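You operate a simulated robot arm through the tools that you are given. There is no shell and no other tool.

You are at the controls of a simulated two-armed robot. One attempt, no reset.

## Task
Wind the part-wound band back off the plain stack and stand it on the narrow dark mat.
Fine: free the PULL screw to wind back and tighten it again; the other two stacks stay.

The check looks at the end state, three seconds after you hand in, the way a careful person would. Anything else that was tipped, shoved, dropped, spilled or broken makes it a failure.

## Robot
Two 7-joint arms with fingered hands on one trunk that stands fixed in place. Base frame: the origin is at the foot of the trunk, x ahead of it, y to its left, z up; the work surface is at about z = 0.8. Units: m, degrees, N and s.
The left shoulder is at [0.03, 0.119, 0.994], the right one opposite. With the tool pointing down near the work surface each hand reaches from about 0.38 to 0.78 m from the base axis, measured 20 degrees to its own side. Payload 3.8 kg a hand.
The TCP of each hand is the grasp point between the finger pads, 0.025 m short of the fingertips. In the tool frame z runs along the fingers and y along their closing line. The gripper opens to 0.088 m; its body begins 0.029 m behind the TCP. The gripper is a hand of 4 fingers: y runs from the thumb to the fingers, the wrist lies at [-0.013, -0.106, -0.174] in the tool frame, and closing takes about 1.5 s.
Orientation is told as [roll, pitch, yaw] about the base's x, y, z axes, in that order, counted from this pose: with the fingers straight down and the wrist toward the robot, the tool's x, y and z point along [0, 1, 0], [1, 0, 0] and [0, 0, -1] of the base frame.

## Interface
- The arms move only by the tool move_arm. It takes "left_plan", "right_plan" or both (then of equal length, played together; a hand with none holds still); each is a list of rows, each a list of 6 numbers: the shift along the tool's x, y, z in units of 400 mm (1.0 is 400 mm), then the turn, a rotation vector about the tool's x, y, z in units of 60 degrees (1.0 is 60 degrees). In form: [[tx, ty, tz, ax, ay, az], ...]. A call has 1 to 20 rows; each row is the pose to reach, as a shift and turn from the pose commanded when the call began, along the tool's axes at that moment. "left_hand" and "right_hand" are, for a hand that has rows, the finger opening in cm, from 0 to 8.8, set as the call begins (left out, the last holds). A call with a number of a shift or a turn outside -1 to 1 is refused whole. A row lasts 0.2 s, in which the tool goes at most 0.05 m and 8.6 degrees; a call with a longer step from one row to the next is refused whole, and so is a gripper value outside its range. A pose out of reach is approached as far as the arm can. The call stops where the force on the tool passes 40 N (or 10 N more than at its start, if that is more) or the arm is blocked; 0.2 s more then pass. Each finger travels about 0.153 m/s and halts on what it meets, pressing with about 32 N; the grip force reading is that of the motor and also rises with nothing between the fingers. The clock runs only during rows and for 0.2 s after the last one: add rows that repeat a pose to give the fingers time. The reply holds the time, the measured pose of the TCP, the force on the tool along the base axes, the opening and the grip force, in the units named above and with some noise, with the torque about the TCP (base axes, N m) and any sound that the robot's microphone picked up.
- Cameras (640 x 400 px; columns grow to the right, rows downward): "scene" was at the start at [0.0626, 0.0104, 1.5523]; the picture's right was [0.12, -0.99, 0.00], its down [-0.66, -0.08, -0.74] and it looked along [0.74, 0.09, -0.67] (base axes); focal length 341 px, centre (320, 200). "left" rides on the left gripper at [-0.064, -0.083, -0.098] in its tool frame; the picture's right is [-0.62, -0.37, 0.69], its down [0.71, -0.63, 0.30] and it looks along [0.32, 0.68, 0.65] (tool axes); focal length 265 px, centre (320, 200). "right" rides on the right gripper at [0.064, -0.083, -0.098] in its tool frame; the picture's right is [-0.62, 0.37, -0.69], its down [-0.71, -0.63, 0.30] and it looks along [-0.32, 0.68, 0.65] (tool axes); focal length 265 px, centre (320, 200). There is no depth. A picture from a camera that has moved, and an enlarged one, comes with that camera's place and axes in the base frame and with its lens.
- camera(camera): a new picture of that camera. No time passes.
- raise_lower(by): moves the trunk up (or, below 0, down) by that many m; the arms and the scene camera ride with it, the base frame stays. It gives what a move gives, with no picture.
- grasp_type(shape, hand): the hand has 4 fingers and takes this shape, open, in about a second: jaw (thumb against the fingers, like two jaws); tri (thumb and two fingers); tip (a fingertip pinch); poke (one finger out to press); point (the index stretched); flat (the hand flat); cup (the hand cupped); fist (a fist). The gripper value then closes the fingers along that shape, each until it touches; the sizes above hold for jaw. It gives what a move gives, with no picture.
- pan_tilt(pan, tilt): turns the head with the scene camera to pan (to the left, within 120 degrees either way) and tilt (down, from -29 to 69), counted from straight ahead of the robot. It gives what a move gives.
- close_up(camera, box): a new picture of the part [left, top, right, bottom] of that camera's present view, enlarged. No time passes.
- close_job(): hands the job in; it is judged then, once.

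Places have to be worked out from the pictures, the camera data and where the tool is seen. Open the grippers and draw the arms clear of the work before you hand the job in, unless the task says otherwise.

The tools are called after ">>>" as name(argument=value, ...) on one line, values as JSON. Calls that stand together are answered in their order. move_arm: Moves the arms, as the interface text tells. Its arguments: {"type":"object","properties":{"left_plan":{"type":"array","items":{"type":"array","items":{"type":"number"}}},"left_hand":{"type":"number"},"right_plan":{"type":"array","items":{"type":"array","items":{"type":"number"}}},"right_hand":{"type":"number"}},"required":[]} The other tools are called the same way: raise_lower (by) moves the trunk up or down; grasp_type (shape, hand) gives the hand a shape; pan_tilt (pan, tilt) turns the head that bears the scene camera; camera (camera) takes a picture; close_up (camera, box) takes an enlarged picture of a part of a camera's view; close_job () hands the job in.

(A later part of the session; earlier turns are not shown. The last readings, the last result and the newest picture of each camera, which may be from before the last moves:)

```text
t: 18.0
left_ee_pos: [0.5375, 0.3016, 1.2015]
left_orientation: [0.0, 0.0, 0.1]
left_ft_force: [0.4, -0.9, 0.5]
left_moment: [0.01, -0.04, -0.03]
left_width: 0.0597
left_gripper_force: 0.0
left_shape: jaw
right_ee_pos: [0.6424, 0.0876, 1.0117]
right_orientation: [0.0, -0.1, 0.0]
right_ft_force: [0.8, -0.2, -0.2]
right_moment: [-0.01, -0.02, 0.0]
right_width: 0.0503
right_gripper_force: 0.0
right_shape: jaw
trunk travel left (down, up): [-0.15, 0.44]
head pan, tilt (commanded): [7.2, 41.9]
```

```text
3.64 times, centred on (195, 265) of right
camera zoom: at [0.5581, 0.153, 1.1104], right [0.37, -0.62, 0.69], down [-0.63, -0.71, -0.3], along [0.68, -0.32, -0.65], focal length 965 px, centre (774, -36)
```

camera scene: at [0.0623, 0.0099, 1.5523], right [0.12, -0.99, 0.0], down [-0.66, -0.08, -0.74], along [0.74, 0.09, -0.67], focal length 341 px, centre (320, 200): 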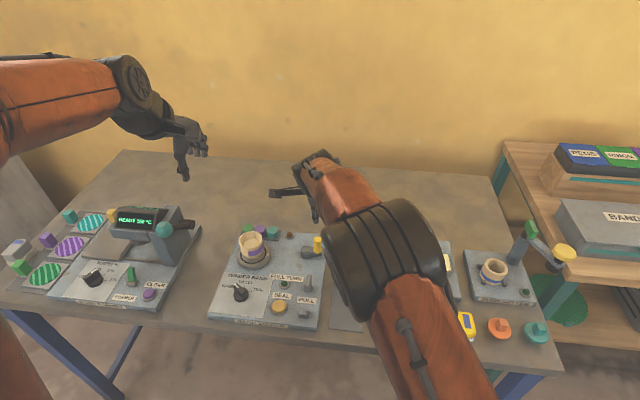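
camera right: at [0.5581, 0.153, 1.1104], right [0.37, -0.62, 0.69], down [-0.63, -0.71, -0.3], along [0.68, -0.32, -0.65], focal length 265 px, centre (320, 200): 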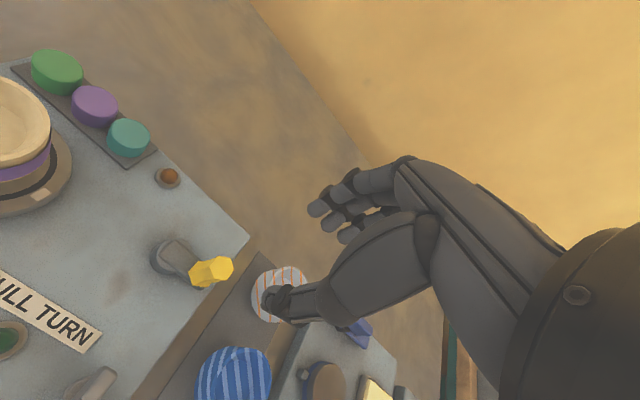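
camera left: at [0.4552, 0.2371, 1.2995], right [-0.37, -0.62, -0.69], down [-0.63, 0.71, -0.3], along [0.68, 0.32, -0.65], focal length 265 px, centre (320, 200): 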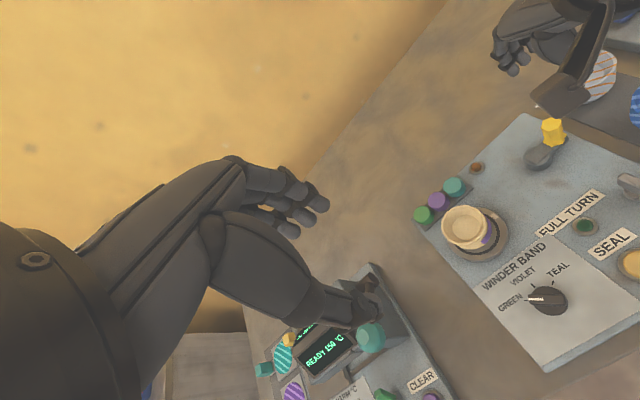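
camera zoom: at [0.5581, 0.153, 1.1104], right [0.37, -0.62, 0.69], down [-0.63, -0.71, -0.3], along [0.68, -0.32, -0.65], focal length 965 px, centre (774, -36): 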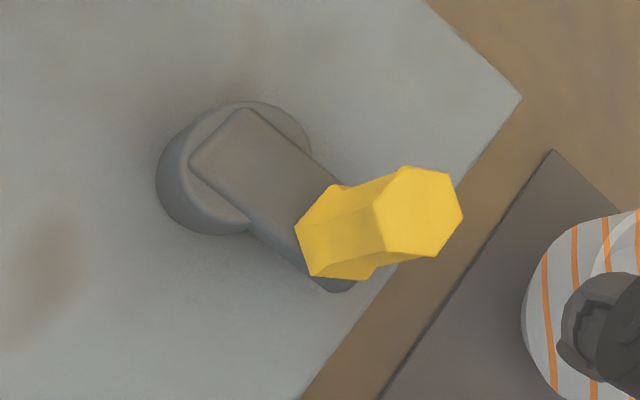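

The handle is at about (0.640, 0.092), z 0.857–0.897, and the pivot at about (0.640, 0.121), giving a radius near 29 mm. I lower the right hand around the handle and close on it.

>>> move_arm(right_plan=[[0.011, -0.006, 0.1, 0, 0, 0], [0.011, -0.006, 0.2, 0, 0, 0], [0.011, -0.006, 0.26, 0, 0, 0], [0.011, -0.006, 0.304, 0, 0, 0], [0.011, -0.006, 0.304, 0, 0, 0]], right_hand=5.0)

>>> close_up(camera="right", box=[160, 140, 420, 340])

>>> close_up(camera="scene", box=[225, 212, 375, 312])

```text
t: 19.2
left_ee_pos: [0.5383, 0.3011, 1.2005]
left_orientation: [0.0, 0.0, 0.0]
left_ft_force: [0.5, -0.1, -0.1]
left_moment: [0.01, 0.0, 0.02]
left_width: 0.0597
left_gripper_force: 0.2
left_shape: jaw
right_ee_pos: [0.6392, 0.0914, 0.8909]
right_orientation: [0.0, 0.1, -0.1]
right_ft_force: [0.0, 0.7, -0.6]
right_moment: [0.03, 0.03, 0.01]
right_width: 0.0504
right_gripper_force: 0.0
right_shape: jaw
trunk travel left (down, up): [-0.15, 0.44]
head pan, tilt (commanded): [7.2, 41.9]
```

```text
2.00 times, centred on (290, 240) of right
camera zoom: at [0.5555, 0.1573, 0.9893], right [0.37, -0.62, 0.69], down [-0.63, -0.71, -0.3], along [0.68, -0.32, -0.65], focal length 531 px, centre (380, 120)
```

zoom: 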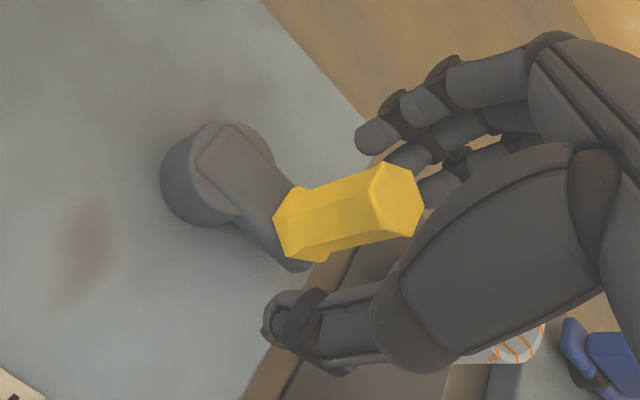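

```text
4.00 times, centred on (300, 262) of scene
camera zoom: at [0.0625, 0.0105, 1.5523], right [0.12, -0.99, 0.0], down [-0.66, -0.08, -0.74], along [0.74, 0.09, -0.67], focal length 1364 px, centre (400, -48)
```

zoom: 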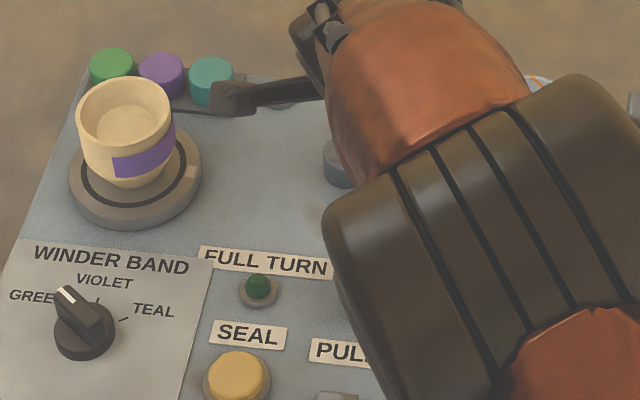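

The handle is centred between thumb and fingers. I close on it.

>>> move_arm(right_plan=[[0, 0, 0, 0, 0, 0], [0, 0, 0, 0, 0, 0], [0, 0, 0, 0, 0, 0], [0, 0, 0, 0, 0, 0], [0, 0, 0, 0, 0, 0]], right_hand=0)

>>> close_up(camera="right", box=[160, 140, 420, 340])

```text
t: 20.4
left_ee_pos: [0.5383, 0.3025, 1.2001]
left_orientation: [-0.1, 0.1, 0.0]
left_ft_force: [0.1, -0.5, 0.2]
left_moment: [-0.02, 0.01, -0.02]
left_width: 0.0596
left_gripper_force: 0.1
left_shape: jaw
right_ee_pos: [0.639, 0.0925, 0.8899]
right_orientation: [0.0, 0.1, -0.1]
right_ft_force: [-0.7, 1.5, -2.6]
right_moment: [0.03, -0.03, 0.05]
right_width: 0.0136
right_gripper_force: 31.7
right_shape: jaw
trunk travel left (down, up): [-0.15, 0.44]
head pan, tilt (commanded): [7.2, 41.9]
```

```text
2.00 times, centred on (290, 240) of right
camera zoom: at [0.5555, 0.1577, 0.989], right [0.37, -0.62, 0.69], down [-0.63, -0.71, -0.3], along [0.68, -0.32, -0.65], focal length 531 px, centre (380, 120)
```

zoom: 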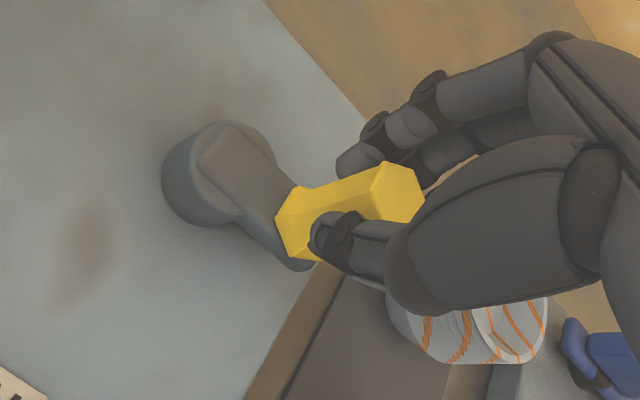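

The handle is held (13.6 mm across, 32 N). As a first small test I crank 15° counter-clockwise, hand turning with it, and look at the turntable and band.

>>> move_arm(right_plan=[[0.0003, 0.0047, 0, 0, 0, -0.0625], [0.0006, 0.0093, 0, 0, 0, -0.125], [0.0014, 0.0139, 0, 0, 0, -0.1875], [0.0024, 0.01844, 0, 0, 0, -0.25], [0.0024, 0.01844, 0, 0, 0, -0.25]], right_hand=0)

>>> close_up(camera="scene", box=[225, 222, 345, 282])

>>> close_up(camera="left", box=[400, 160, 520, 280])

>>> close_up(camera="right", box=[160, 140, 420, 340])

```text
t: 21.6
left_ee_pos: [0.5395, 0.3013, 1.2018]
left_orientation: [0.0, 0.0, 0.0]
left_ft_force: [-0.5, 0.0, -0.7]
left_moment: [0.06, 0.0, -0.03]
left_width: 0.0596
left_gripper_force: 0.1
left_shape: jaw
right_ee_pos: [0.6458, 0.093, 0.8915]
right_orientation: [0.0, 0.0, 15.1]
right_ft_force: [0.8, -4.0, 0.8]
right_moment: [-0.04, -0.04, -0.02]
right_width: 0.0135
right_gripper_force: 31.8
right_shape: jaw
trunk travel left (down, up): [-0.15, 0.44]
head pan, tilt (commanded): [7.2, 41.9]
```

```text
5.33 times, centred on (285, 252) of scene
camera zoom: at [0.0627, 0.01, 1.5523], right [0.12, -0.99, 0.0], down [-0.66, -0.08, -0.74], along [0.74, 0.09, -0.67], focal length 1818 px, centre (507, -77)
```

zoom: 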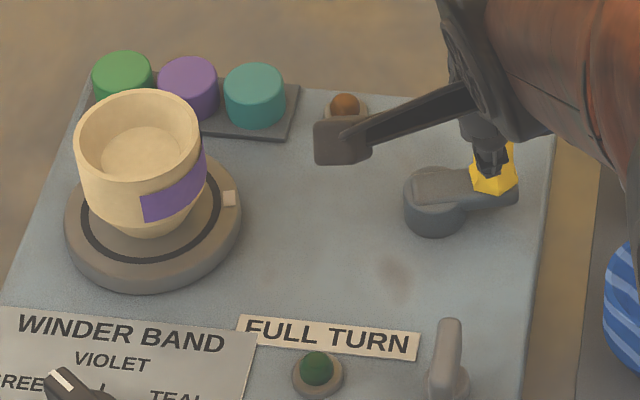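

```text
3.33 times, centred on (460, 220) of left
camera zoom: at [0.4555, 0.2372, 1.2993], right [-0.37, -0.62, -0.69], down [-0.63, 0.71, -0.3], along [0.68, 0.32, -0.65], focal length 885 px, centre (-147, 133)
```

zoom: 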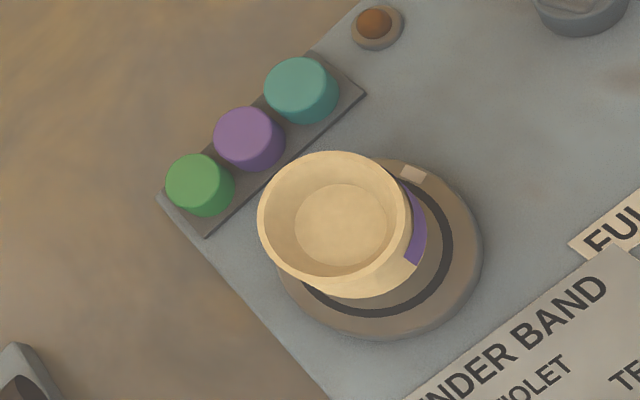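

```text
2.00 times, centred on (290, 240) of right
camera zoom: at [0.5484, 0.1344, 0.9886], right [0.52, -0.5, 0.69], down [-0.42, -0.85, -0.3], along [0.74, -0.14, -0.65], focal length 531 px, centre (380, 120)
```

zoom: 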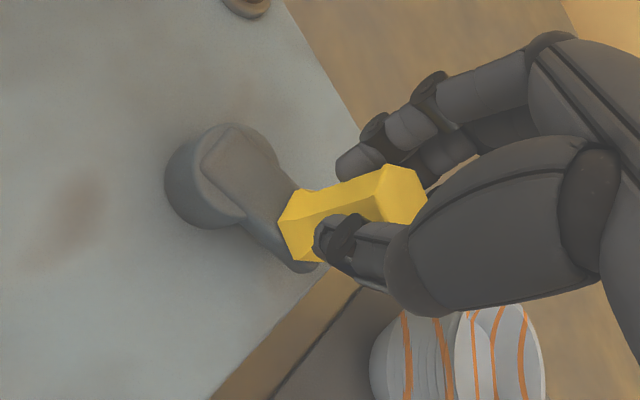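

The crank turns the turntable one-to-one: the white mark and the near end of the band both moved about 16° counter-clockwise, and the band lies on the far side of that end, so this direction should take it back toward the spools. I continue 45° in small steps and compare the band.

>>> move_arm(right_plan=[[0.0006, 0.0093, 0, 0, 0, -0.125], [0.0024, 0.01844, 0, 0, 0, -0.25], [0.0054, 0.02727, 0, 0, 0, -0.375], [0.00955, 0.03563, 0, 0, 0, -0.5], [0.01472, 0.04337, 0, 0, 0, -0.625], [0.02087, 0.05038, 0, 0, 0, -0.75], [0.02087, 0.05038, 0, 0, 0, -0.75]], right_hand=0)

>>> close_up(camera="scene", box=[225, 222, 345, 282])

>>> close_up(camera="left", box=[400, 160, 520, 280])

>>> camera(camera="scene")

```text
t: 23.2
left_ee_pos: [0.5382, 0.303, 1.2016]
left_orientation: [0.0, 0.0, 0.0]
left_ft_force: [0.4, -0.3, -0.3]
left_moment: [0.01, 0.03, 0.01]
left_width: 0.0596
left_gripper_force: 0.1
left_shape: jaw
right_ee_pos: [0.6629, 0.1079, 0.8891]
right_orientation: [0.1, 0.0, 60.2]
right_ft_force: [3.4, -1.0, -0.1]
right_moment: [0.13, -0.16, -0.05]
right_width: 0.0135
right_gripper_force: 32.1
right_shape: jaw
trunk travel left (down, up): [-0.15, 0.44]
head pan, tilt (commanded): [7.2, 41.9]
```

```text
5.33 times, centred on (285, 252) of scene
camera zoom: at [0.0632, 0.01, 1.5523], right [0.13, -0.99, 0.0], down [-0.66, -0.08, -0.74], along [0.74, 0.09, -0.67], focal length 1818 px, centre (507, -77)
```

zoom: 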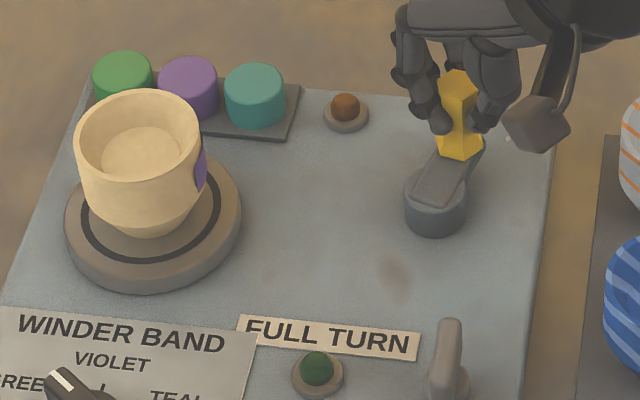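

```text
3.33 times, centred on (460, 220) of left
camera zoom: at [0.4558, 0.2373, 1.2992], right [-0.37, -0.62, -0.69], down [-0.63, 0.71, -0.3], along [0.68, 0.32, -0.65], focal length 885 px, centre (-147, 133)
```

zoom: 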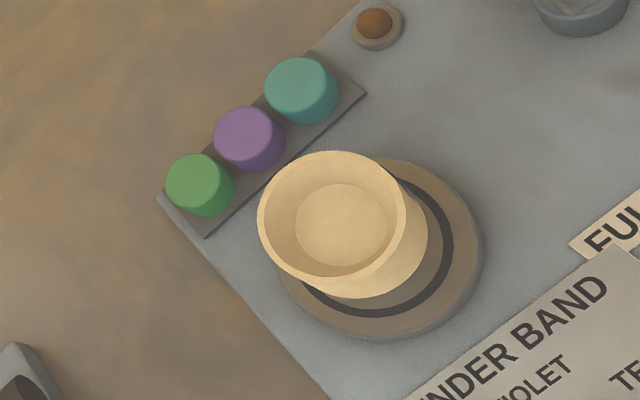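

```text
taken
camera scene: at [0.0632, 0.01, 1.5523], right [0.13, -0.99, 0.0], down [-0.66, -0.08, -0.74], along [0.74, 0.09, -0.67], focal length 341 px, centre (320, 200)
```

scene: 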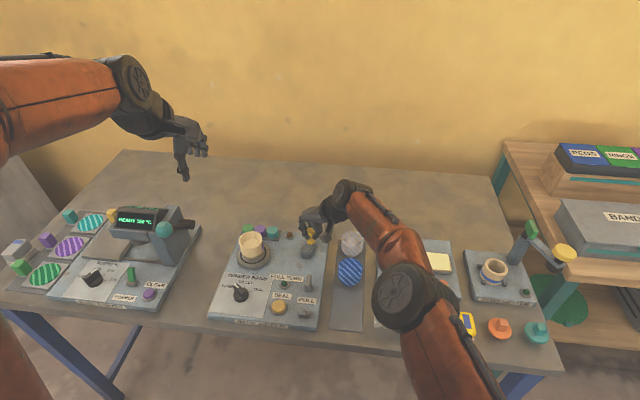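

The band shrinks and only a sliver of violet remains in the scene view; forces stay low. I continue another 45°.

>>> move_arm(right_plan=[[0.0006, 0.0093, 0, 0, 0, -0.125], [0.0024, 0.01844, 0, 0, 0, -0.25], [0.0054, 0.02727, 0, 0, 0, -0.375], [0.00955, 0.03563, 0, 0, 0, -0.5], [0.01472, 0.04337, 0, 0, 0, -0.625], [0.02087, 0.05038, 0, 0, 0, -0.75], [0.02087, 0.05038, 0, 0, 0, -0.75]], right_hand=0)

>>> close_up(camera="scene", box=[225, 222, 345, 282])

>>> camera(camera="right")

>>> camera(camera="scene")

```text
t: 23.8
left_ee_pos: [0.5399, 0.3016, 1.1993]
left_orientation: [0.1, 0.1, -0.1]
left_ft_force: [-0.6, -0.2, 1.3]
left_moment: [-0.01, 0.0, -0.01]
left_width: 0.0597
left_gripper_force: 0.1
left_shape: jaw
right_ee_pos: [0.6537, 0.0905, 0.8901]
right_orientation: [-2.0, 0.1, 71.1]
right_ft_force: [15.5, -14.7, -7.3]
right_moment: [-0.15, -0.3, -0.38]
right_width: 0.013
right_gripper_force: 32.2
right_shape: jaw
right hand out of reach, approached as far as the arm can: row 1, 2
trunk travel left (down, up): [-0.15, 0.44]
head pan, tilt (commanded): [7.2, 41.9]
stopped in row 2 (right hand): the force on the tool passed its limit at 52 N (the readings are from after the stop); the commanded pose is now the measured one
```

```text
5.33 times, centred on (285, 252) of scene
camera zoom: at [0.0643, 0.0087, 1.5521], right [0.12, -0.99, 0.0], down [-0.66, -0.08, -0.74], along [0.74, 0.09, -0.67], focal length 1818 px, centre (507, -77)
```

zoom: 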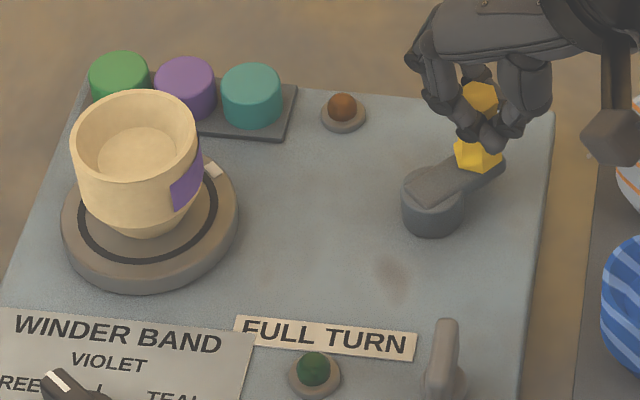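

```text
taken
camera right: at [0.5623, 0.0343, 0.9869], right [0.69, 0.16, 0.71], down [0.48, -0.83, -0.28], along [0.55, 0.53, -0.65], focal length 265 px, centre (320, 200)
```

right: 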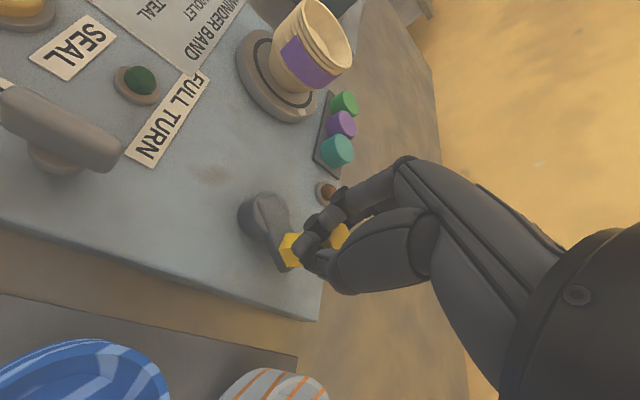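

```text
taken
camera scene: at [0.0643, 0.0087, 1.5521], right [0.12, -0.99, 0.0], down [-0.66, -0.08, -0.74], along [0.74, 0.09, -0.67], focal length 341 px, centre (320, 200)
```

scene: 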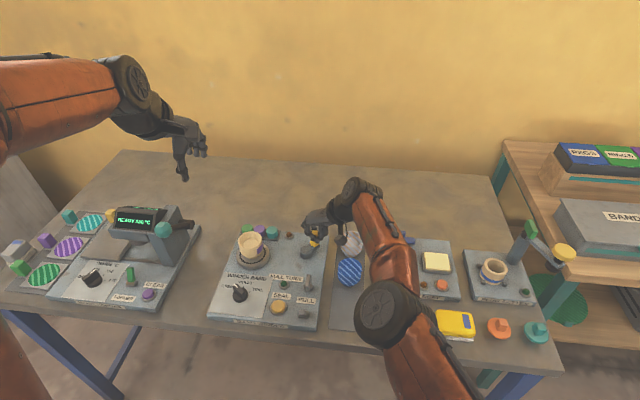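

The right arm reached its limit at about yaw 70° and sprang back some 30° on the crank, so I need another way to go further round. This right wrist view shows the band's side facing the crank, so I zoom in on it.

>>> close_up(camera="right", box=[220, 0, 380, 130])

>>> close_up(camera="right", box=[220, 170, 400, 310])

```text
3.08 times, centred on (300, 65) of right
camera zoom: at [0.5623, 0.0343, 0.9869], right [0.69, 0.16, 0.71], down [0.48, -0.83, -0.28], along [0.55, 0.53, -0.65], focal length 817 px, centre (382, 615)
```

zoom: 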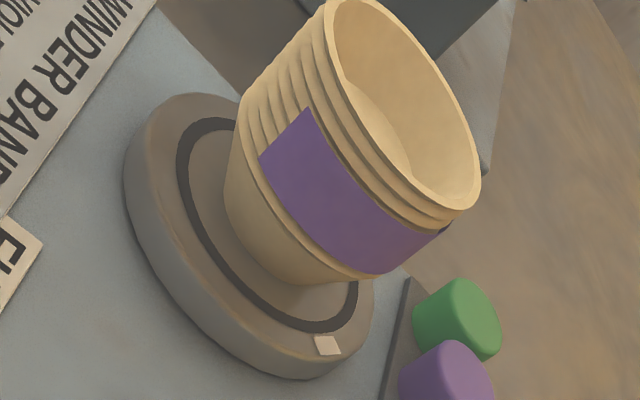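

```text
2.86 times, centred on (310, 240) of right
camera zoom: at [0.5623, 0.0343, 0.9869], right [0.69, 0.16, 0.71], down [0.48, -0.83, -0.28], along [0.55, 0.53, -0.65], focal length 758 px, centre (349, 86)
```

zoom: 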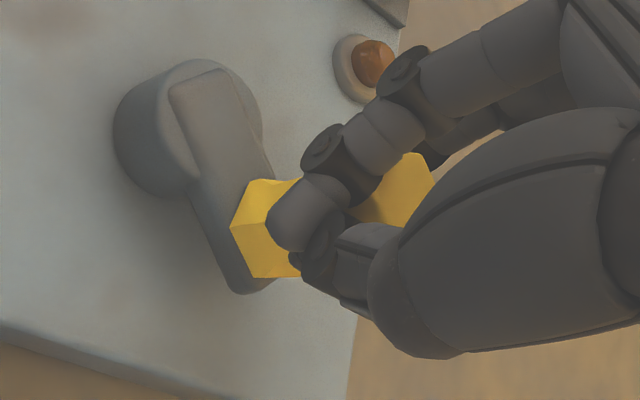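

The crank now stands about 47° round and the near end of the band sits clearly on the cup, whose wall shows nested rims. I open the right hand and lift it off the handle to regrasp from the other side of its turning range.

>>> move_arm(right_plan=[[0, 0, 0, 0, 0, 0], [0, 0, 0, 0, 0, 0], [0, 0, 0, 0, 0, 0], [0, 0, -0.06, 0, 0, 0], [0, 0, -0.14, 0, 0, 0], [0, 0, -0.23, 0, 0, 0], [0, 0, -0.3, -0.0315, 0.011, 0], [0, 0, -0.3, -0.0315, 0.011, 0]], right_hand=6.0)

>>> camera(camera="right")

>>> close_up(camera="scene", box=[225, 222, 345, 282])

```text
t: 25.6
left_ee_pos: [0.5379, 0.302, 1.2003]
left_orientation: [0.0, 0.0, 0.0]
left_ft_force: [0.0, -0.5, 0.3]
left_moment: [-0.02, 0.02, -0.04]
left_width: 0.0599
left_gripper_force: 0.0
left_shape: jaw
right_ee_pos: [0.653, 0.1009, 1.0133]
right_orientation: [-0.6, -1.8, 71.6]
right_ft_force: [0.2, 0.3, 0.0]
right_moment: [0.0, -0.02, 0.0]
right_width: 0.0596
right_gripper_force: 0.0
right_shape: jaw
right hand out of reach, approached as far as the arm can: row 5, 6, 7, 8
trunk travel left (down, up): [-0.15, 0.44]
head pan, tilt (commanded): [7.2, 41.9]
```

```text
taken
camera right: at [0.5639, 0.0392, 1.1077], right [0.69, 0.13, 0.71], down [0.49, -0.82, -0.32], along [0.54, 0.56, -0.63], focal length 265 px, centre (320, 200)
```

right: 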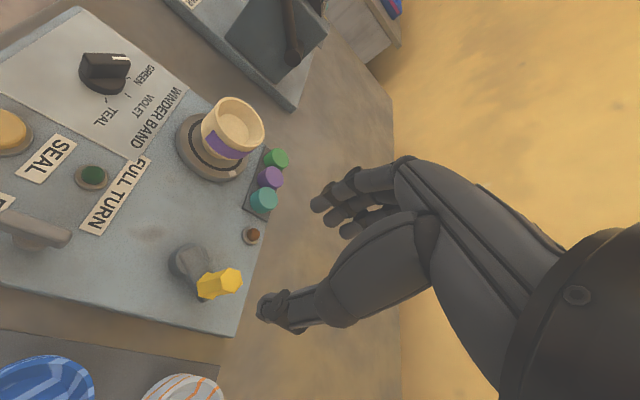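

```text
5.33 times, centred on (285, 252) of scene
camera zoom: at [0.0628, 0.0107, 1.5523], right [0.12, -0.99, 0.0], down [-0.66, -0.08, -0.74], along [0.74, 0.09, -0.67], focal length 1818 px, centre (507, -77)
```

zoom: 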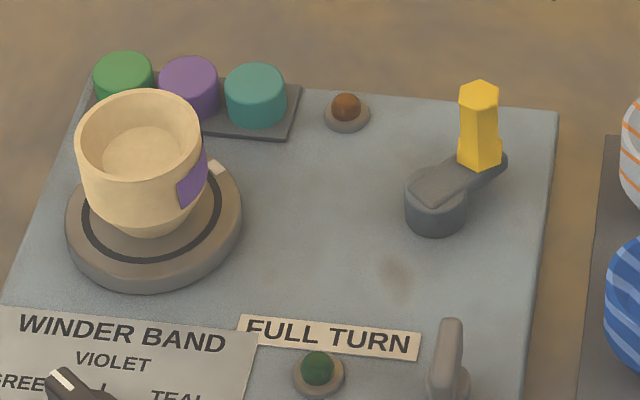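

The crank stays put at about 44°, with the handle near (0.660, 0.100). I swing the right hand clockwise toward negative yaw while up high, so that it can regrasp with more turning range ahead.

>>> move_arm(right_plan=[[0, 0, 0, 0, 0, 0.125], [0, 0, 0, 0, 0, 0.25], [0, 0, 0, 0, 0, 0.375], [0, 0, 0, 0, 0, 0.5], [0, 0, 0, 0, 0, 0.625], [0, 0, 0, 0, 0, 0.75], [0, 0, 0, 0, 0, 0.875], [0, 0, 0, 0, 0, 1.0], [0, 0, 0, 0, 0, 1.0]], right_hand=6.0)

>>> camera(camera="scene")

```text
t: 27.6
left_ee_pos: [0.5381, 0.3022, 1.1998]
left_orientation: [0.0, 0.0, 0.1]
left_ft_force: [0.0, -0.5, -0.5]
left_moment: [0.06, -0.01, -0.02]
left_width: 0.0598
left_gripper_force: 0.0
left_shape: jaw
right_ee_pos: [0.699, 0.1224, 1.0159]
right_orientation: [1.2, -1.6, 11.5]
right_ft_force: [0.0, -0.3, 1.2]
right_moment: [0.0, -0.03, 0.02]
right_width: 0.0595
right_gripper_force: 0.1
right_shape: jaw
right hand out of reach, approached as far as the arm can: row 1, 2, 3, 4, 5, 6, 7, 8, 9
trunk travel left (down, up): [-0.15, 0.44]
head pan, tilt (commanded): [7.2, 41.9]
```

```text
taken
camera scene: at [0.0626, 0.0108, 1.5523], right [0.12, -0.99, 0.0], down [-0.66, -0.08, -0.74], along [0.74, 0.09, -0.67], focal length 341 px, centre (320, 200)
```

scene: 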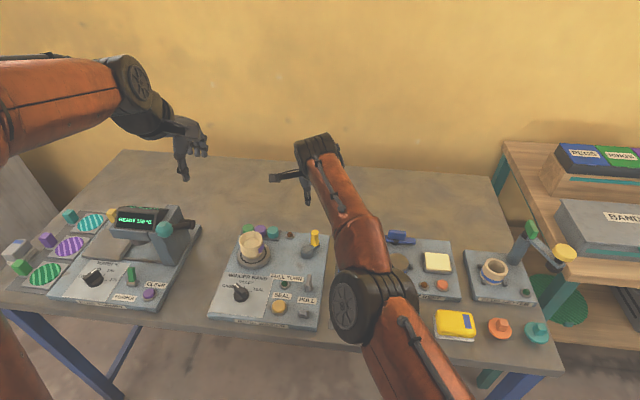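

The arm is stretched into an awkward branch and no longer tracks. I pull the right hand back toward its own side and up to recover a comfortable posture.

>>> move_arm(right_plan=[[-0.051, -0.06, -0.05, 0, 0, 0], [-0.102, -0.12, -0.1, 0, 0, 0], [-0.154, -0.184, -0.15, 0, 0, 0], [-0.205, -0.246, -0.2, 0, 0, 0], [-0.256, -0.307, -0.25, 0, 0, 0], [-0.3075, -0.369, -0.3, 0, 0, 0], [-0.3075, -0.369, -0.3, 0, 0, 0]])

>>> camera(camera="scene")

```text
t: 29.2
left_ee_pos: [0.5392, 0.3015, 1.1995]
left_orientation: [-0.1, 0.0, -0.1]
left_ft_force: [0.3, 0.2, -0.4]
left_moment: [-0.01, 0.06, 0.01]
left_width: 0.0598
left_gripper_force: 0.0
left_shape: jaw
right_ee_pos: [0.584, -0.0322, 1.1373]
right_orientation: [1.4, -2.8, 11.0]
right_ft_force: [-4.9, 0.7, -7.5]
right_moment: [0.01, -0.48, -0.06]
right_width: 0.0597
right_gripper_force: 0.1
right_shape: jaw
right hand out of reach, approached as far as the arm can: row 1, 2, 3, 4, 5
trunk travel left (down, up): [-0.15, 0.44]
head pan, tilt (commanded): [7.2, 41.9]
```

```text
taken
camera scene: at [0.0641, 0.011, 1.5519], right [0.13, -0.99, 0.0], down [-0.66, -0.08, -0.74], along [0.74, 0.09, -0.67], focal length 341 px, centre (320, 200)
```

scene: 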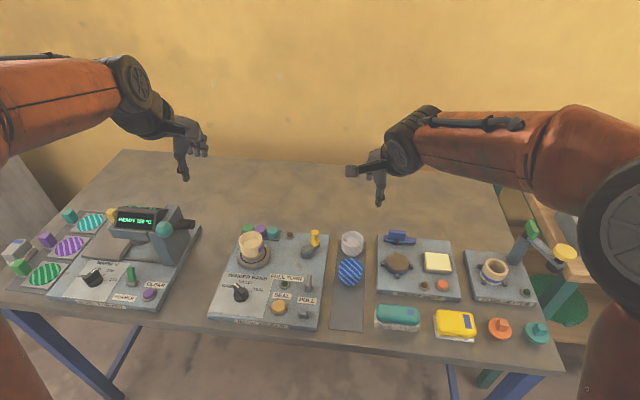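

The arm recovered to (0.584, −0.032, 1.137). The force reading is a bit high, so I hold still a moment to see whether it was just the swing, and check the right side of the bench.

>>> move_arm(right_plan=[[0, 0, 0, 0, 0, 0], [0, 0, 0, 0, 0, 0], [0, 0, 0, 0, 0, 0]])

>>> camera(camera="scene")

>>> close_up(camera="scene", box=[440, 160, 640, 360])

```text
t: 30.0
left_ee_pos: [0.5385, 0.3018, 1.2022]
left_orientation: [0.0, 0.0, -0.1]
left_ft_force: [0.5, 0.5, 0.2]
left_moment: [0.0, -0.01, 0.0]
left_width: 0.0597
left_gripper_force: 0.1
left_shape: jaw
right_ee_pos: [0.5765, -0.0325, 1.1295]
right_orientation: [1.2, -1.6, 11.6]
right_ft_force: [-0.4, 0.1, -0.4]
right_moment: [0.01, 0.01, -0.02]
right_width: 0.06
right_gripper_force: 0.1
right_shape: jaw
trunk travel left (down, up): [-0.15, 0.44]
head pan, tilt (commanded): [7.2, 41.9]
```

```text
taken
camera scene: at [0.062, 0.0101, 1.5523], right [0.12, -0.99, 0.0], down [-0.66, -0.08, -0.74], along [0.74, 0.09, -0.67], focal length 341 px, centre (320, 200)
```

scene: 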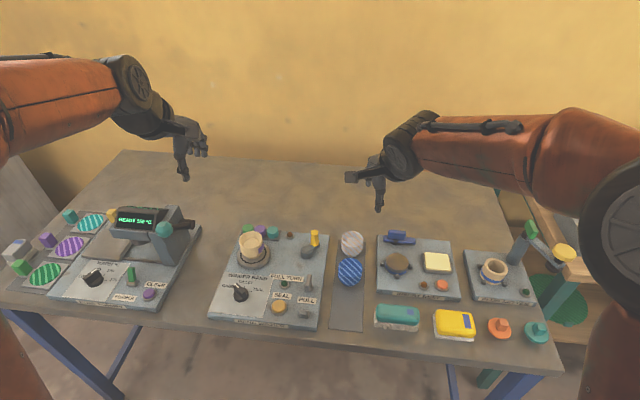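

```text
2.00 times, centred on (540, 260) of scene
camera zoom: at [0.062, 0.0101, 1.5523], right [0.12, -0.99, 0.0], down [-0.66, -0.08, -0.74], along [0.74, 0.09, -0.67], focal length 682 px, centre (-120, 80)
```

zoom: 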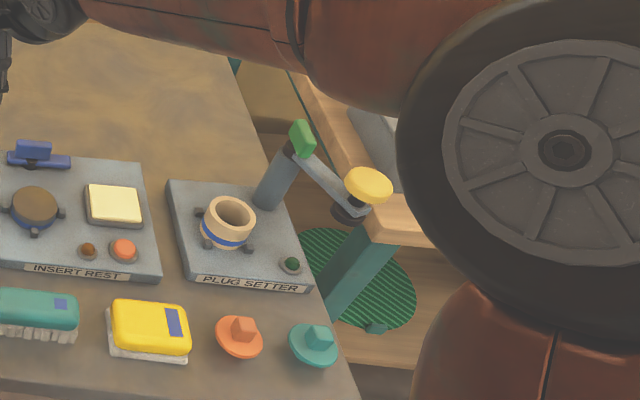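

All readings are back to zero and nothing was disturbed. The left arm has the better turning range for the rest of the cranking, so I park the right arm on its own side with its wrist straight.

>>> move_arm(right_plan=[[-0.064, -0.037, -0.03, 0.005, -0.002, 0.032], [-0.128, -0.074, -0.06, 0.01, -0.005, 0.064], [-0.192, -0.111, -0.09, 0.015, -0.007, 0.096], [-0.256, -0.148, -0.12, 0.02, -0.01, 0.128], [-0.32, -0.185, -0.15, 0.025, -0.012, 0.16], [-0.383, -0.222, -0.175, 0.03, -0.0142, 0.19], [-0.383, -0.222, -0.175, 0.03, -0.0142, 0.19]])

>>> camera(camera="scene")

```text
t: 31.6
left_ee_pos: [0.5389, 0.303, 1.2005]
left_orientation: [-0.1, 0.0, 0.0]
left_ft_force: [0.1, -0.4, -0.2]
left_moment: [-0.01, -0.01, -0.03]
left_width: 0.0598
left_gripper_force: 0.1
left_shape: jaw
right_ee_pos: [0.5161, -0.2002, 1.1939]
right_orientation: [0.5, 0.5, 0.2]
right_ft_force: [0.0, -0.4, 0.3]
right_moment: [0.03, 0.01, 0.0]
right_width: 0.06
right_gripper_force: 0.1
right_shape: jaw
trunk travel left (down, up): [-0.15, 0.44]
head pan, tilt (commanded): [7.2, 41.9]
```

```text
taken
camera scene: at [0.063, 0.0108, 1.5523], right [0.13, -0.99, 0.0], down [-0.66, -0.08, -0.74], along [0.74, 0.09, -0.67], focal length 341 px, centre (320, 200)
```

scene: 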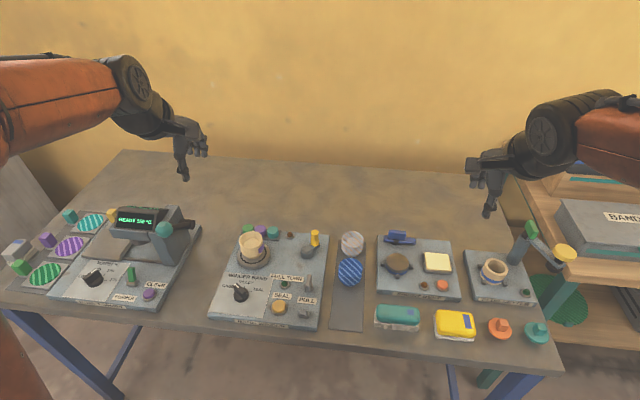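

Right arm parked with all objects in place. The left hand goes over the crank handle at (0.660, 0.100) with yaw −16°, still at a safe height.

>>> move_arm(left_plan=[[-0.063, 0.038, 0.062, 0, 0, 0.033], [-0.127, 0.076, 0.125, 0, 0, 0.067], [-0.19, 0.113, 0.187, 0, 0, 0.1], [-0.254, 0.151, 0.25, 0, 0, 0.133], [-0.317, 0.189, 0.312, 0, 0, 0.167], [-0.38, 0.227, 0.375, 0, 0, 0.2], [-0.444, 0.265, 0.437, 0, 0, 0.233], [-0.5075, 0.3025, 0.5, 0, 0, 0.267], [-0.5075, 0.3025, 0.5, 0, 0, 0.267]], left_hand=5.0)

>>> camera(camera="left")

>>> camera(camera="scene")

```text
t: 33.6
left_ee_pos: [0.6579, 0.0969, 0.9999]
left_orientation: [0.0, 0.0, -16.0]
left_ft_force: [0.2, -0.1, 0.1]
left_moment: [-0.05, 0.03, 0.04]
left_width: 0.0504
left_gripper_force: 0.1
left_shape: jaw
right_ee_pos: [0.5157, -0.2017, 1.1946]
right_orientation: [0.5, 0.3, 0.1]
right_ft_force: [-0.6, -1.0, -0.2]
right_moment: [0.0, -0.01, -0.01]
right_width: 0.0599
right_gripper_force: 0.1
right_shape: jaw
trunk travel left (down, up): [-0.15, 0.44]
head pan, tilt (commanded): [7.2, 41.9]
```

```text
taken
camera left: at [0.5608, 0.0585, 1.0975], right [-0.52, -0.49, -0.69], down [-0.41, 0.86, -0.3], along [0.75, 0.12, -0.65], focal length 265 px, centre (320, 200)
```

left: 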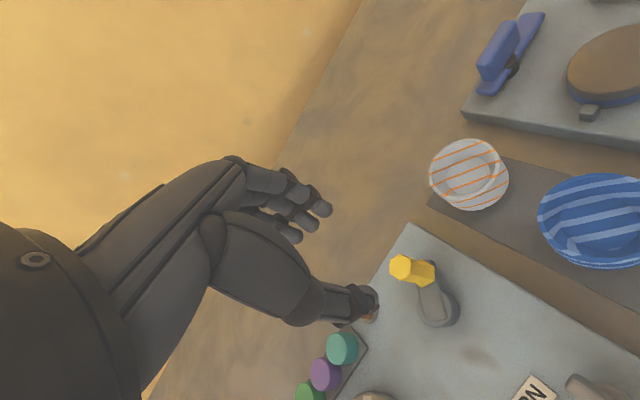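

```text
taken
camera scene: at [0.062, 0.0107, 1.5523], right [0.13, -0.99, 0.0], down [-0.66, -0.08, -0.74], along [0.74, 0.09, -0.67], focal length 341 px, centre (320, 200)
```

scene: 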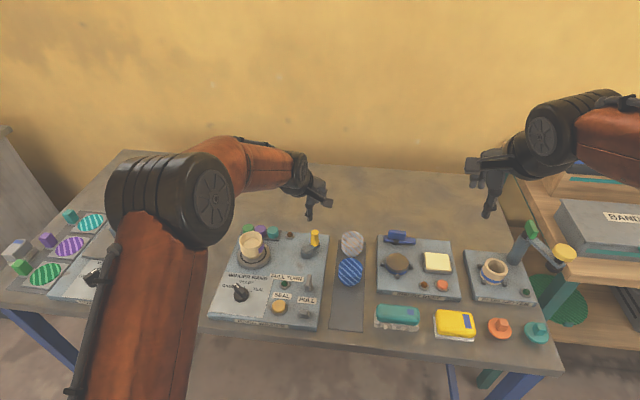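

The handle in this view is at about (0.662, 0.099). I correct a few mm and lower the left hand around it.

>>> move_arm(left_plan=[[0.0076, 0.0082, 0.08, 0, 0, 0], [0.0076, 0.0082, 0.16, 0, 0, 0], [0.0076, 0.0082, 0.23, 0, 0, 0], [0.0076, 0.0082, 0.2775, 0, 0, 0], [0.0076, 0.0082, 0.2775, 0, 0, 0]], left_hand=5.0)

>>> camera(camera="left")

```text
t: 34.8
left_ee_pos: [0.663, 0.0984, 0.8899]
left_orientation: [0.1, 0.0, -16.1]
left_ft_force: [0.8, 0.1, -0.7]
left_moment: [-0.01, 0.01, -0.02]
left_width: 0.0504
left_gripper_force: 0.1
left_shape: jaw
right_ee_pos: [0.5161, -0.2006, 1.1934]
right_orientation: [0.4, 0.3, 0.1]
right_ft_force: [0.0, -0.3, 0.2]
right_moment: [0.02, -0.02, -0.01]
right_width: 0.0598
right_gripper_force: 0.1
right_shape: jaw
trunk travel left (down, up): [-0.15, 0.44]
head pan, tilt (commanded): [7.2, 41.9]
```

```text
taken
camera left: at [0.5657, 0.0609, 0.9885], right [-0.52, -0.49, -0.69], down [-0.41, 0.86, -0.3], along [0.75, 0.12, -0.65], focal length 265 px, centre (320, 200)
```

left: 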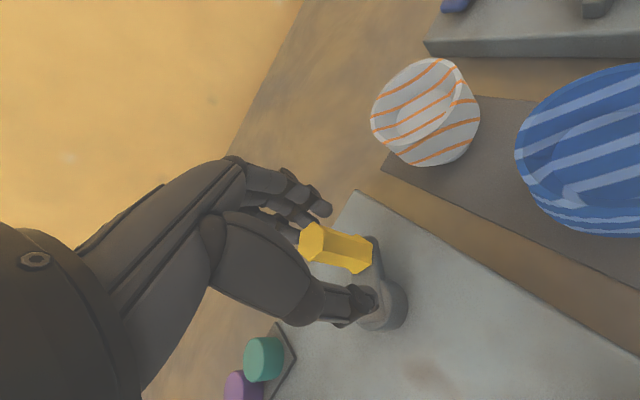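

The handle stands between thumb and fingers. I close on it.

>>> move_arm(left_plan=[[0, 0, 0, 0, 0, 0], [0, 0, 0, 0, 0, 0], [0, 0, 0, 0, 0, 0], [0, 0, 0, 0, 0, 0], [0, 0, 0, 0, 0, 0]], left_hand=0)

>>> close_up(camera="left", box=[220, 160, 460, 380])

```text
t: 36.0
left_ee_pos: [0.6616, 0.1006, 0.8897]
left_orientation: [-0.1, 0.2, -16.1]
left_ft_force: [-3.4, 1.3, -2.2]
left_moment: [0.02, 0.05, 0.03]
left_width: 0.0144
left_gripper_force: 32.1
left_shape: jaw
right_ee_pos: [0.5167, -0.2012, 1.1945]
right_orientation: [0.5, 0.3, 0.2]
right_ft_force: [0.4, 0.2, 0.0]
right_moment: [0.0, 0.0, -0.02]
right_width: 0.0598
right_gripper_force: 0.0
right_shape: jaw
trunk travel left (down, up): [-0.15, 0.44]
head pan, tilt (commanded): [7.2, 41.9]
```

```text
1.82 times, centred on (340, 270) of left
camera zoom: at [0.5654, 0.0614, 0.9883], right [-0.53, -0.49, -0.69], down [-0.41, 0.86, -0.3], along [0.75, 0.12, -0.65], focal length 483 px, centre (284, 73)
```

zoom: 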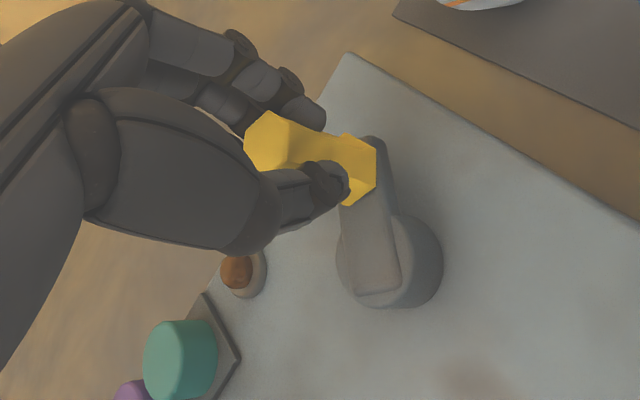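

Gripped firmly (14 mm, 32 N). I crank 45° counter-clockwise with the left hand turning along.

>>> move_arm(left_plan=[[0.00857, 0.00405, 0, 0, 0, -0.125], [0.01761, 0.00694, 0, 0, 0, -0.25], [0.02693, 0.00863, 0, 0, 0, -0.375], [0.03641, 0.00908, 0, 0, 0, -0.5], [0.04586, 0.0083, 0, 0, 0, -0.625], [0.05513, 0.00628, 0, 0, 0, -0.75], [0.05513, 0.00628, 0, 0, 0, -0.75]], left_hand=0)

>>> camera(camera="left")

>>> close_up(camera="scene", box=[225, 212, 345, 287])

```text
t: 37.6
left_ee_pos: [0.6705, 0.1202, 0.8894]
left_orientation: [0.0, -0.1, 29.1]
left_ft_force: [-3.1, -1.0, -0.9]
left_moment: [0.01, 0.05, 0.03]
left_width: 0.0143
left_gripper_force: 32.2
left_shape: jaw
right_ee_pos: [0.516, -0.2007, 1.1945]
right_orientation: [0.6, 0.3, 0.1]
right_ft_force: [-0.5, -0.8, 0.3]
right_moment: [-0.03, -0.01, -0.02]
right_width: 0.0598
right_gripper_force: 0.0
right_shape: jaw
trunk travel left (down, up): [-0.15, 0.44]
head pan, tilt (commanded): [7.2, 41.9]
```

```text
taken
camera left: at [0.6301, 0.0244, 0.9883], right [-0.02, -0.72, -0.69], down [-0.9, 0.32, -0.31], along [0.44, 0.62, -0.65], focal length 265 px, centre (320, 200)
```

left: 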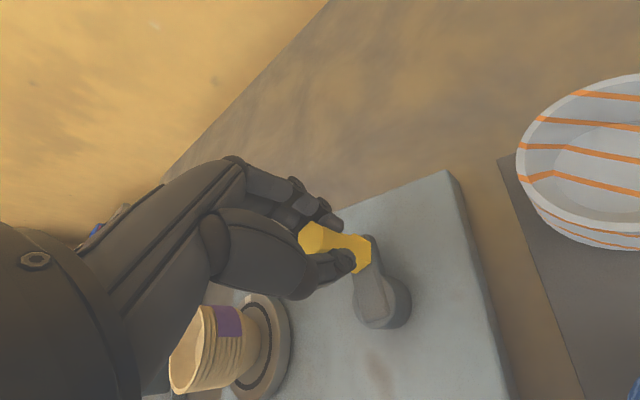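

```text
5.33 times, centred on (285, 250) of scene
camera zoom: at [0.0621, 0.0102, 1.5523], right [0.12, -0.99, 0.0], down [-0.66, -0.08, -0.74], along [0.74, 0.09, -0.67], focal length 1818 px, centre (507, -64)
```

zoom: 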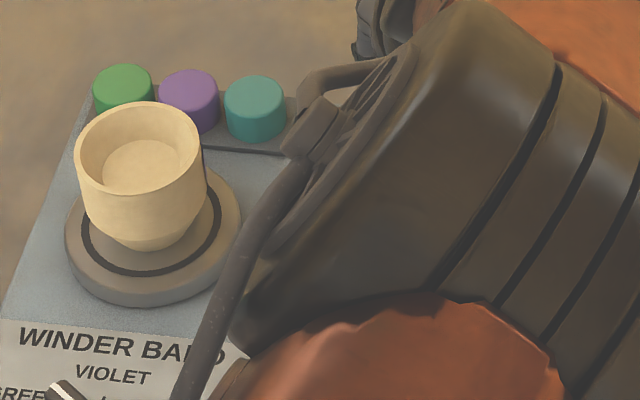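

Forces are low and the band's near end is now facing the crank side. I continue another 45°.

>>> move_arm(left_plan=[[0.00857, 0.00405, 0, 0, 0, -0.125], [0.01761, 0.00694, 0, 0, 0, -0.25], [0.02693, 0.00863, 0, 0, 0, -0.375], [0.03641, 0.00908, 0, 0, 0, -0.5], [0.04586, 0.0083, 0, 0, 0, -0.625], [0.05513, 0.00628, 0, 0, 0, -0.75], [0.05513, 0.00628, 0, 0, 0, -0.75]], left_hand=0)

>>> camera(camera="left")

>>> camera(camera="scene")

```text
t: 39.2
left_ee_pos: [0.6629, 0.1411, 0.8886]
left_orientation: [0.0, -0.1, 73.9]
left_ft_force: [-6.4, -10.9, -0.1]
left_moment: [-0.18, 0.11, 0.08]
left_width: 0.0139
left_gripper_force: 31.8
left_shape: jaw
right_ee_pos: [0.5159, -0.2031, 1.1936]
right_orientation: [0.6, 0.4, 0.2]
right_ft_force: [-0.7, -0.4, -0.3]
right_moment: [-0.03, -0.01, -0.02]
right_width: 0.0599
right_gripper_force: 0.0
right_shape: jaw
trunk travel left (down, up): [-0.15, 0.44]
head pan, tilt (commanded): [7.2, 41.9]
```

```text
taken
camera left: at [0.702, 0.0431, 0.9884], right [0.5, -0.52, -0.69], down [-0.86, -0.41, -0.31], along [-0.12, 0.75, -0.65], focal length 265 px, centre (320, 200)
```

left: 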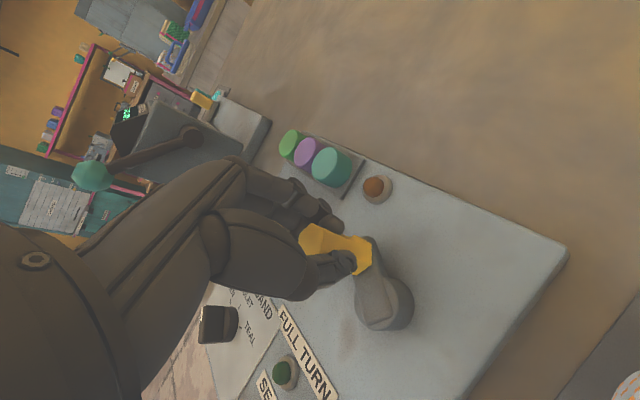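

```text
taken
camera scene: at [0.0619, 0.0085, 1.5524], right [0.12, -0.99, 0.0], down [-0.66, -0.08, -0.74], along [0.74, 0.09, -0.67], focal length 341 px, centre (320, 200)
```

scene: 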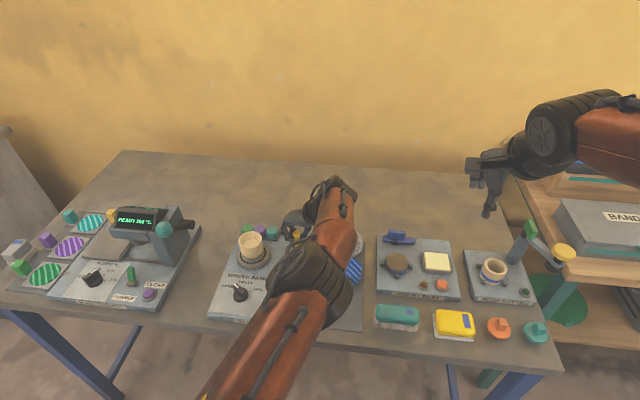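

The crank is at about 135° and a small inward load shows my radius is a little large, so I tighten the arc by 1.5 mm and go on 30°.

>>> move_arm(left_plan=[[0.01, 0.0005, 0, 0, 0, -0.125], [0.0185, 0.0033, 0, 0, 0, -0.25], [0.0274, 0.0049, 0, 0, 0, -0.375], [0.0364, 0.0053, 0, 0, 0, -0.5], [0.0364, 0.0053, 0, 0, 0, -0.5]], left_hand=0)

>>> camera(camera="left")

>>> camera(camera="scene")

```text
t: 40.4
left_ee_pos: [0.6206, 0.1562, 0.8987]
left_orientation: [-0.1, -0.2, 104.2]
left_ft_force: [0.1, -0.1, -0.3]
left_moment: [-0.02, 0.03, -0.04]
left_width: 0.0102
left_gripper_force: 32.0
left_shape: jaw
left hand out of reach, approached as far as the arm can: row 2, 3, 4, 5
right_ee_pos: [0.5159, -0.2007, 1.1942]
right_orientation: [0.5, 0.3, 0.2]
right_ft_force: [0.4, 0.7, -0.4]
right_moment: [0.02, -0.01, 0.03]
right_width: 0.06
right_gripper_force: 0.1
right_shape: jaw
trunk travel left (down, up): [-0.15, 0.44]
head pan, tilt (commanded): [7.2, 41.9]
```

```text
taken
camera left: at [0.7051, 0.0919, 0.9964], right [0.69, -0.2, -0.69], down [-0.54, -0.79, -0.31], along [-0.48, 0.59, -0.65], focal length 265 px, centre (320, 200)
```

left: 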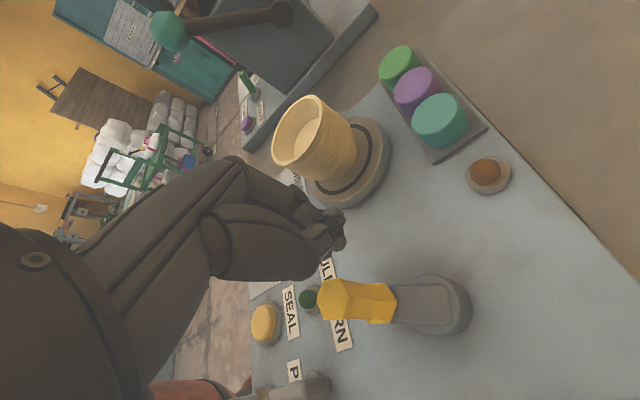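

```text
taken
camera scene: at [0.0623, 0.0096, 1.5524], right [0.13, -0.99, 0.0], down [-0.66, -0.08, -0.74], along [0.74, 0.09, -0.67], focal length 341 px, centre (320, 200)
```

scene: 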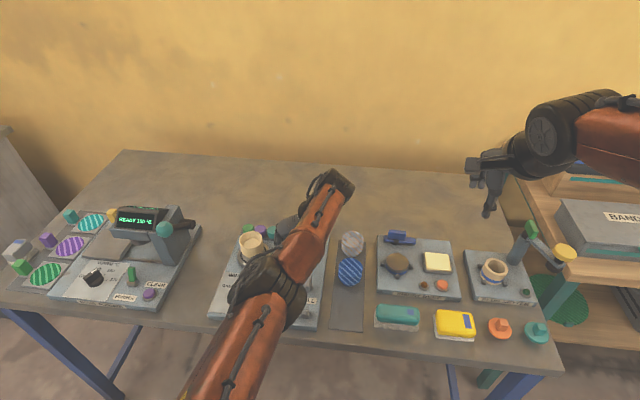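

The left arm reached its limit and slipped off the handle, dragging the crank further round on the way; the hand is free now and touching nothing. I check the crank, turntable mark and cup closely.

>>> close_up(camera="left", box=[240, 60, 520, 240])

>>> close_up(camera="left", box=[220, 180, 500, 400])

>>> close_up(camera="scene", box=[205, 212, 335, 332])

```text
2.22 times, centred on (380, 150) of left
camera zoom: at [0.7051, 0.0919, 0.9964], right [0.69, -0.2, -0.69], down [-0.54, -0.79, -0.31], along [-0.48, 0.59, -0.65], focal length 590 px, centre (187, 311)
```

zoom: 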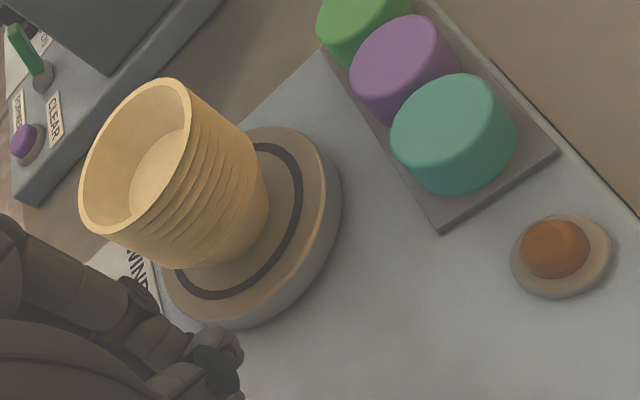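

```text
1.82 times, centred on (360, 290) of left
camera zoom: at [0.7051, 0.0919, 0.9964], right [0.69, -0.2, -0.69], down [-0.54, -0.79, -0.31], along [-0.48, 0.59, -0.65], focal length 483 px, centre (247, 36)
```

zoom: 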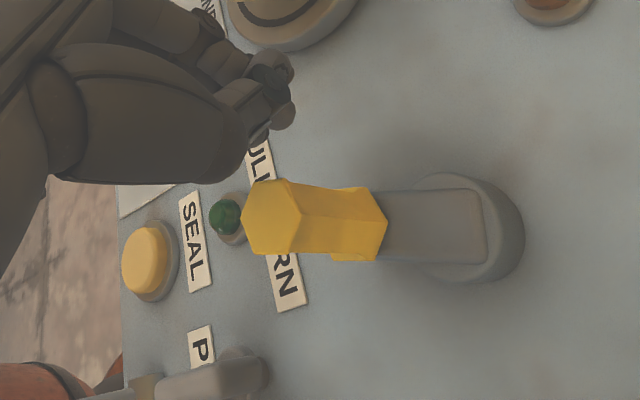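

```text
3.33 times, centred on (270, 272) of scene
camera zoom: at [0.0623, 0.0096, 1.5524], right [0.13, -0.99, 0.0], down [-0.66, -0.08, -0.74], along [0.74, 0.09, -0.67], focal length 1136 px, centre (487, -40)
```

zoom: 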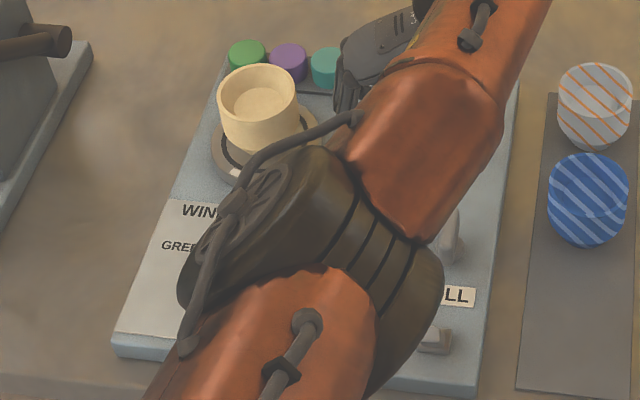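

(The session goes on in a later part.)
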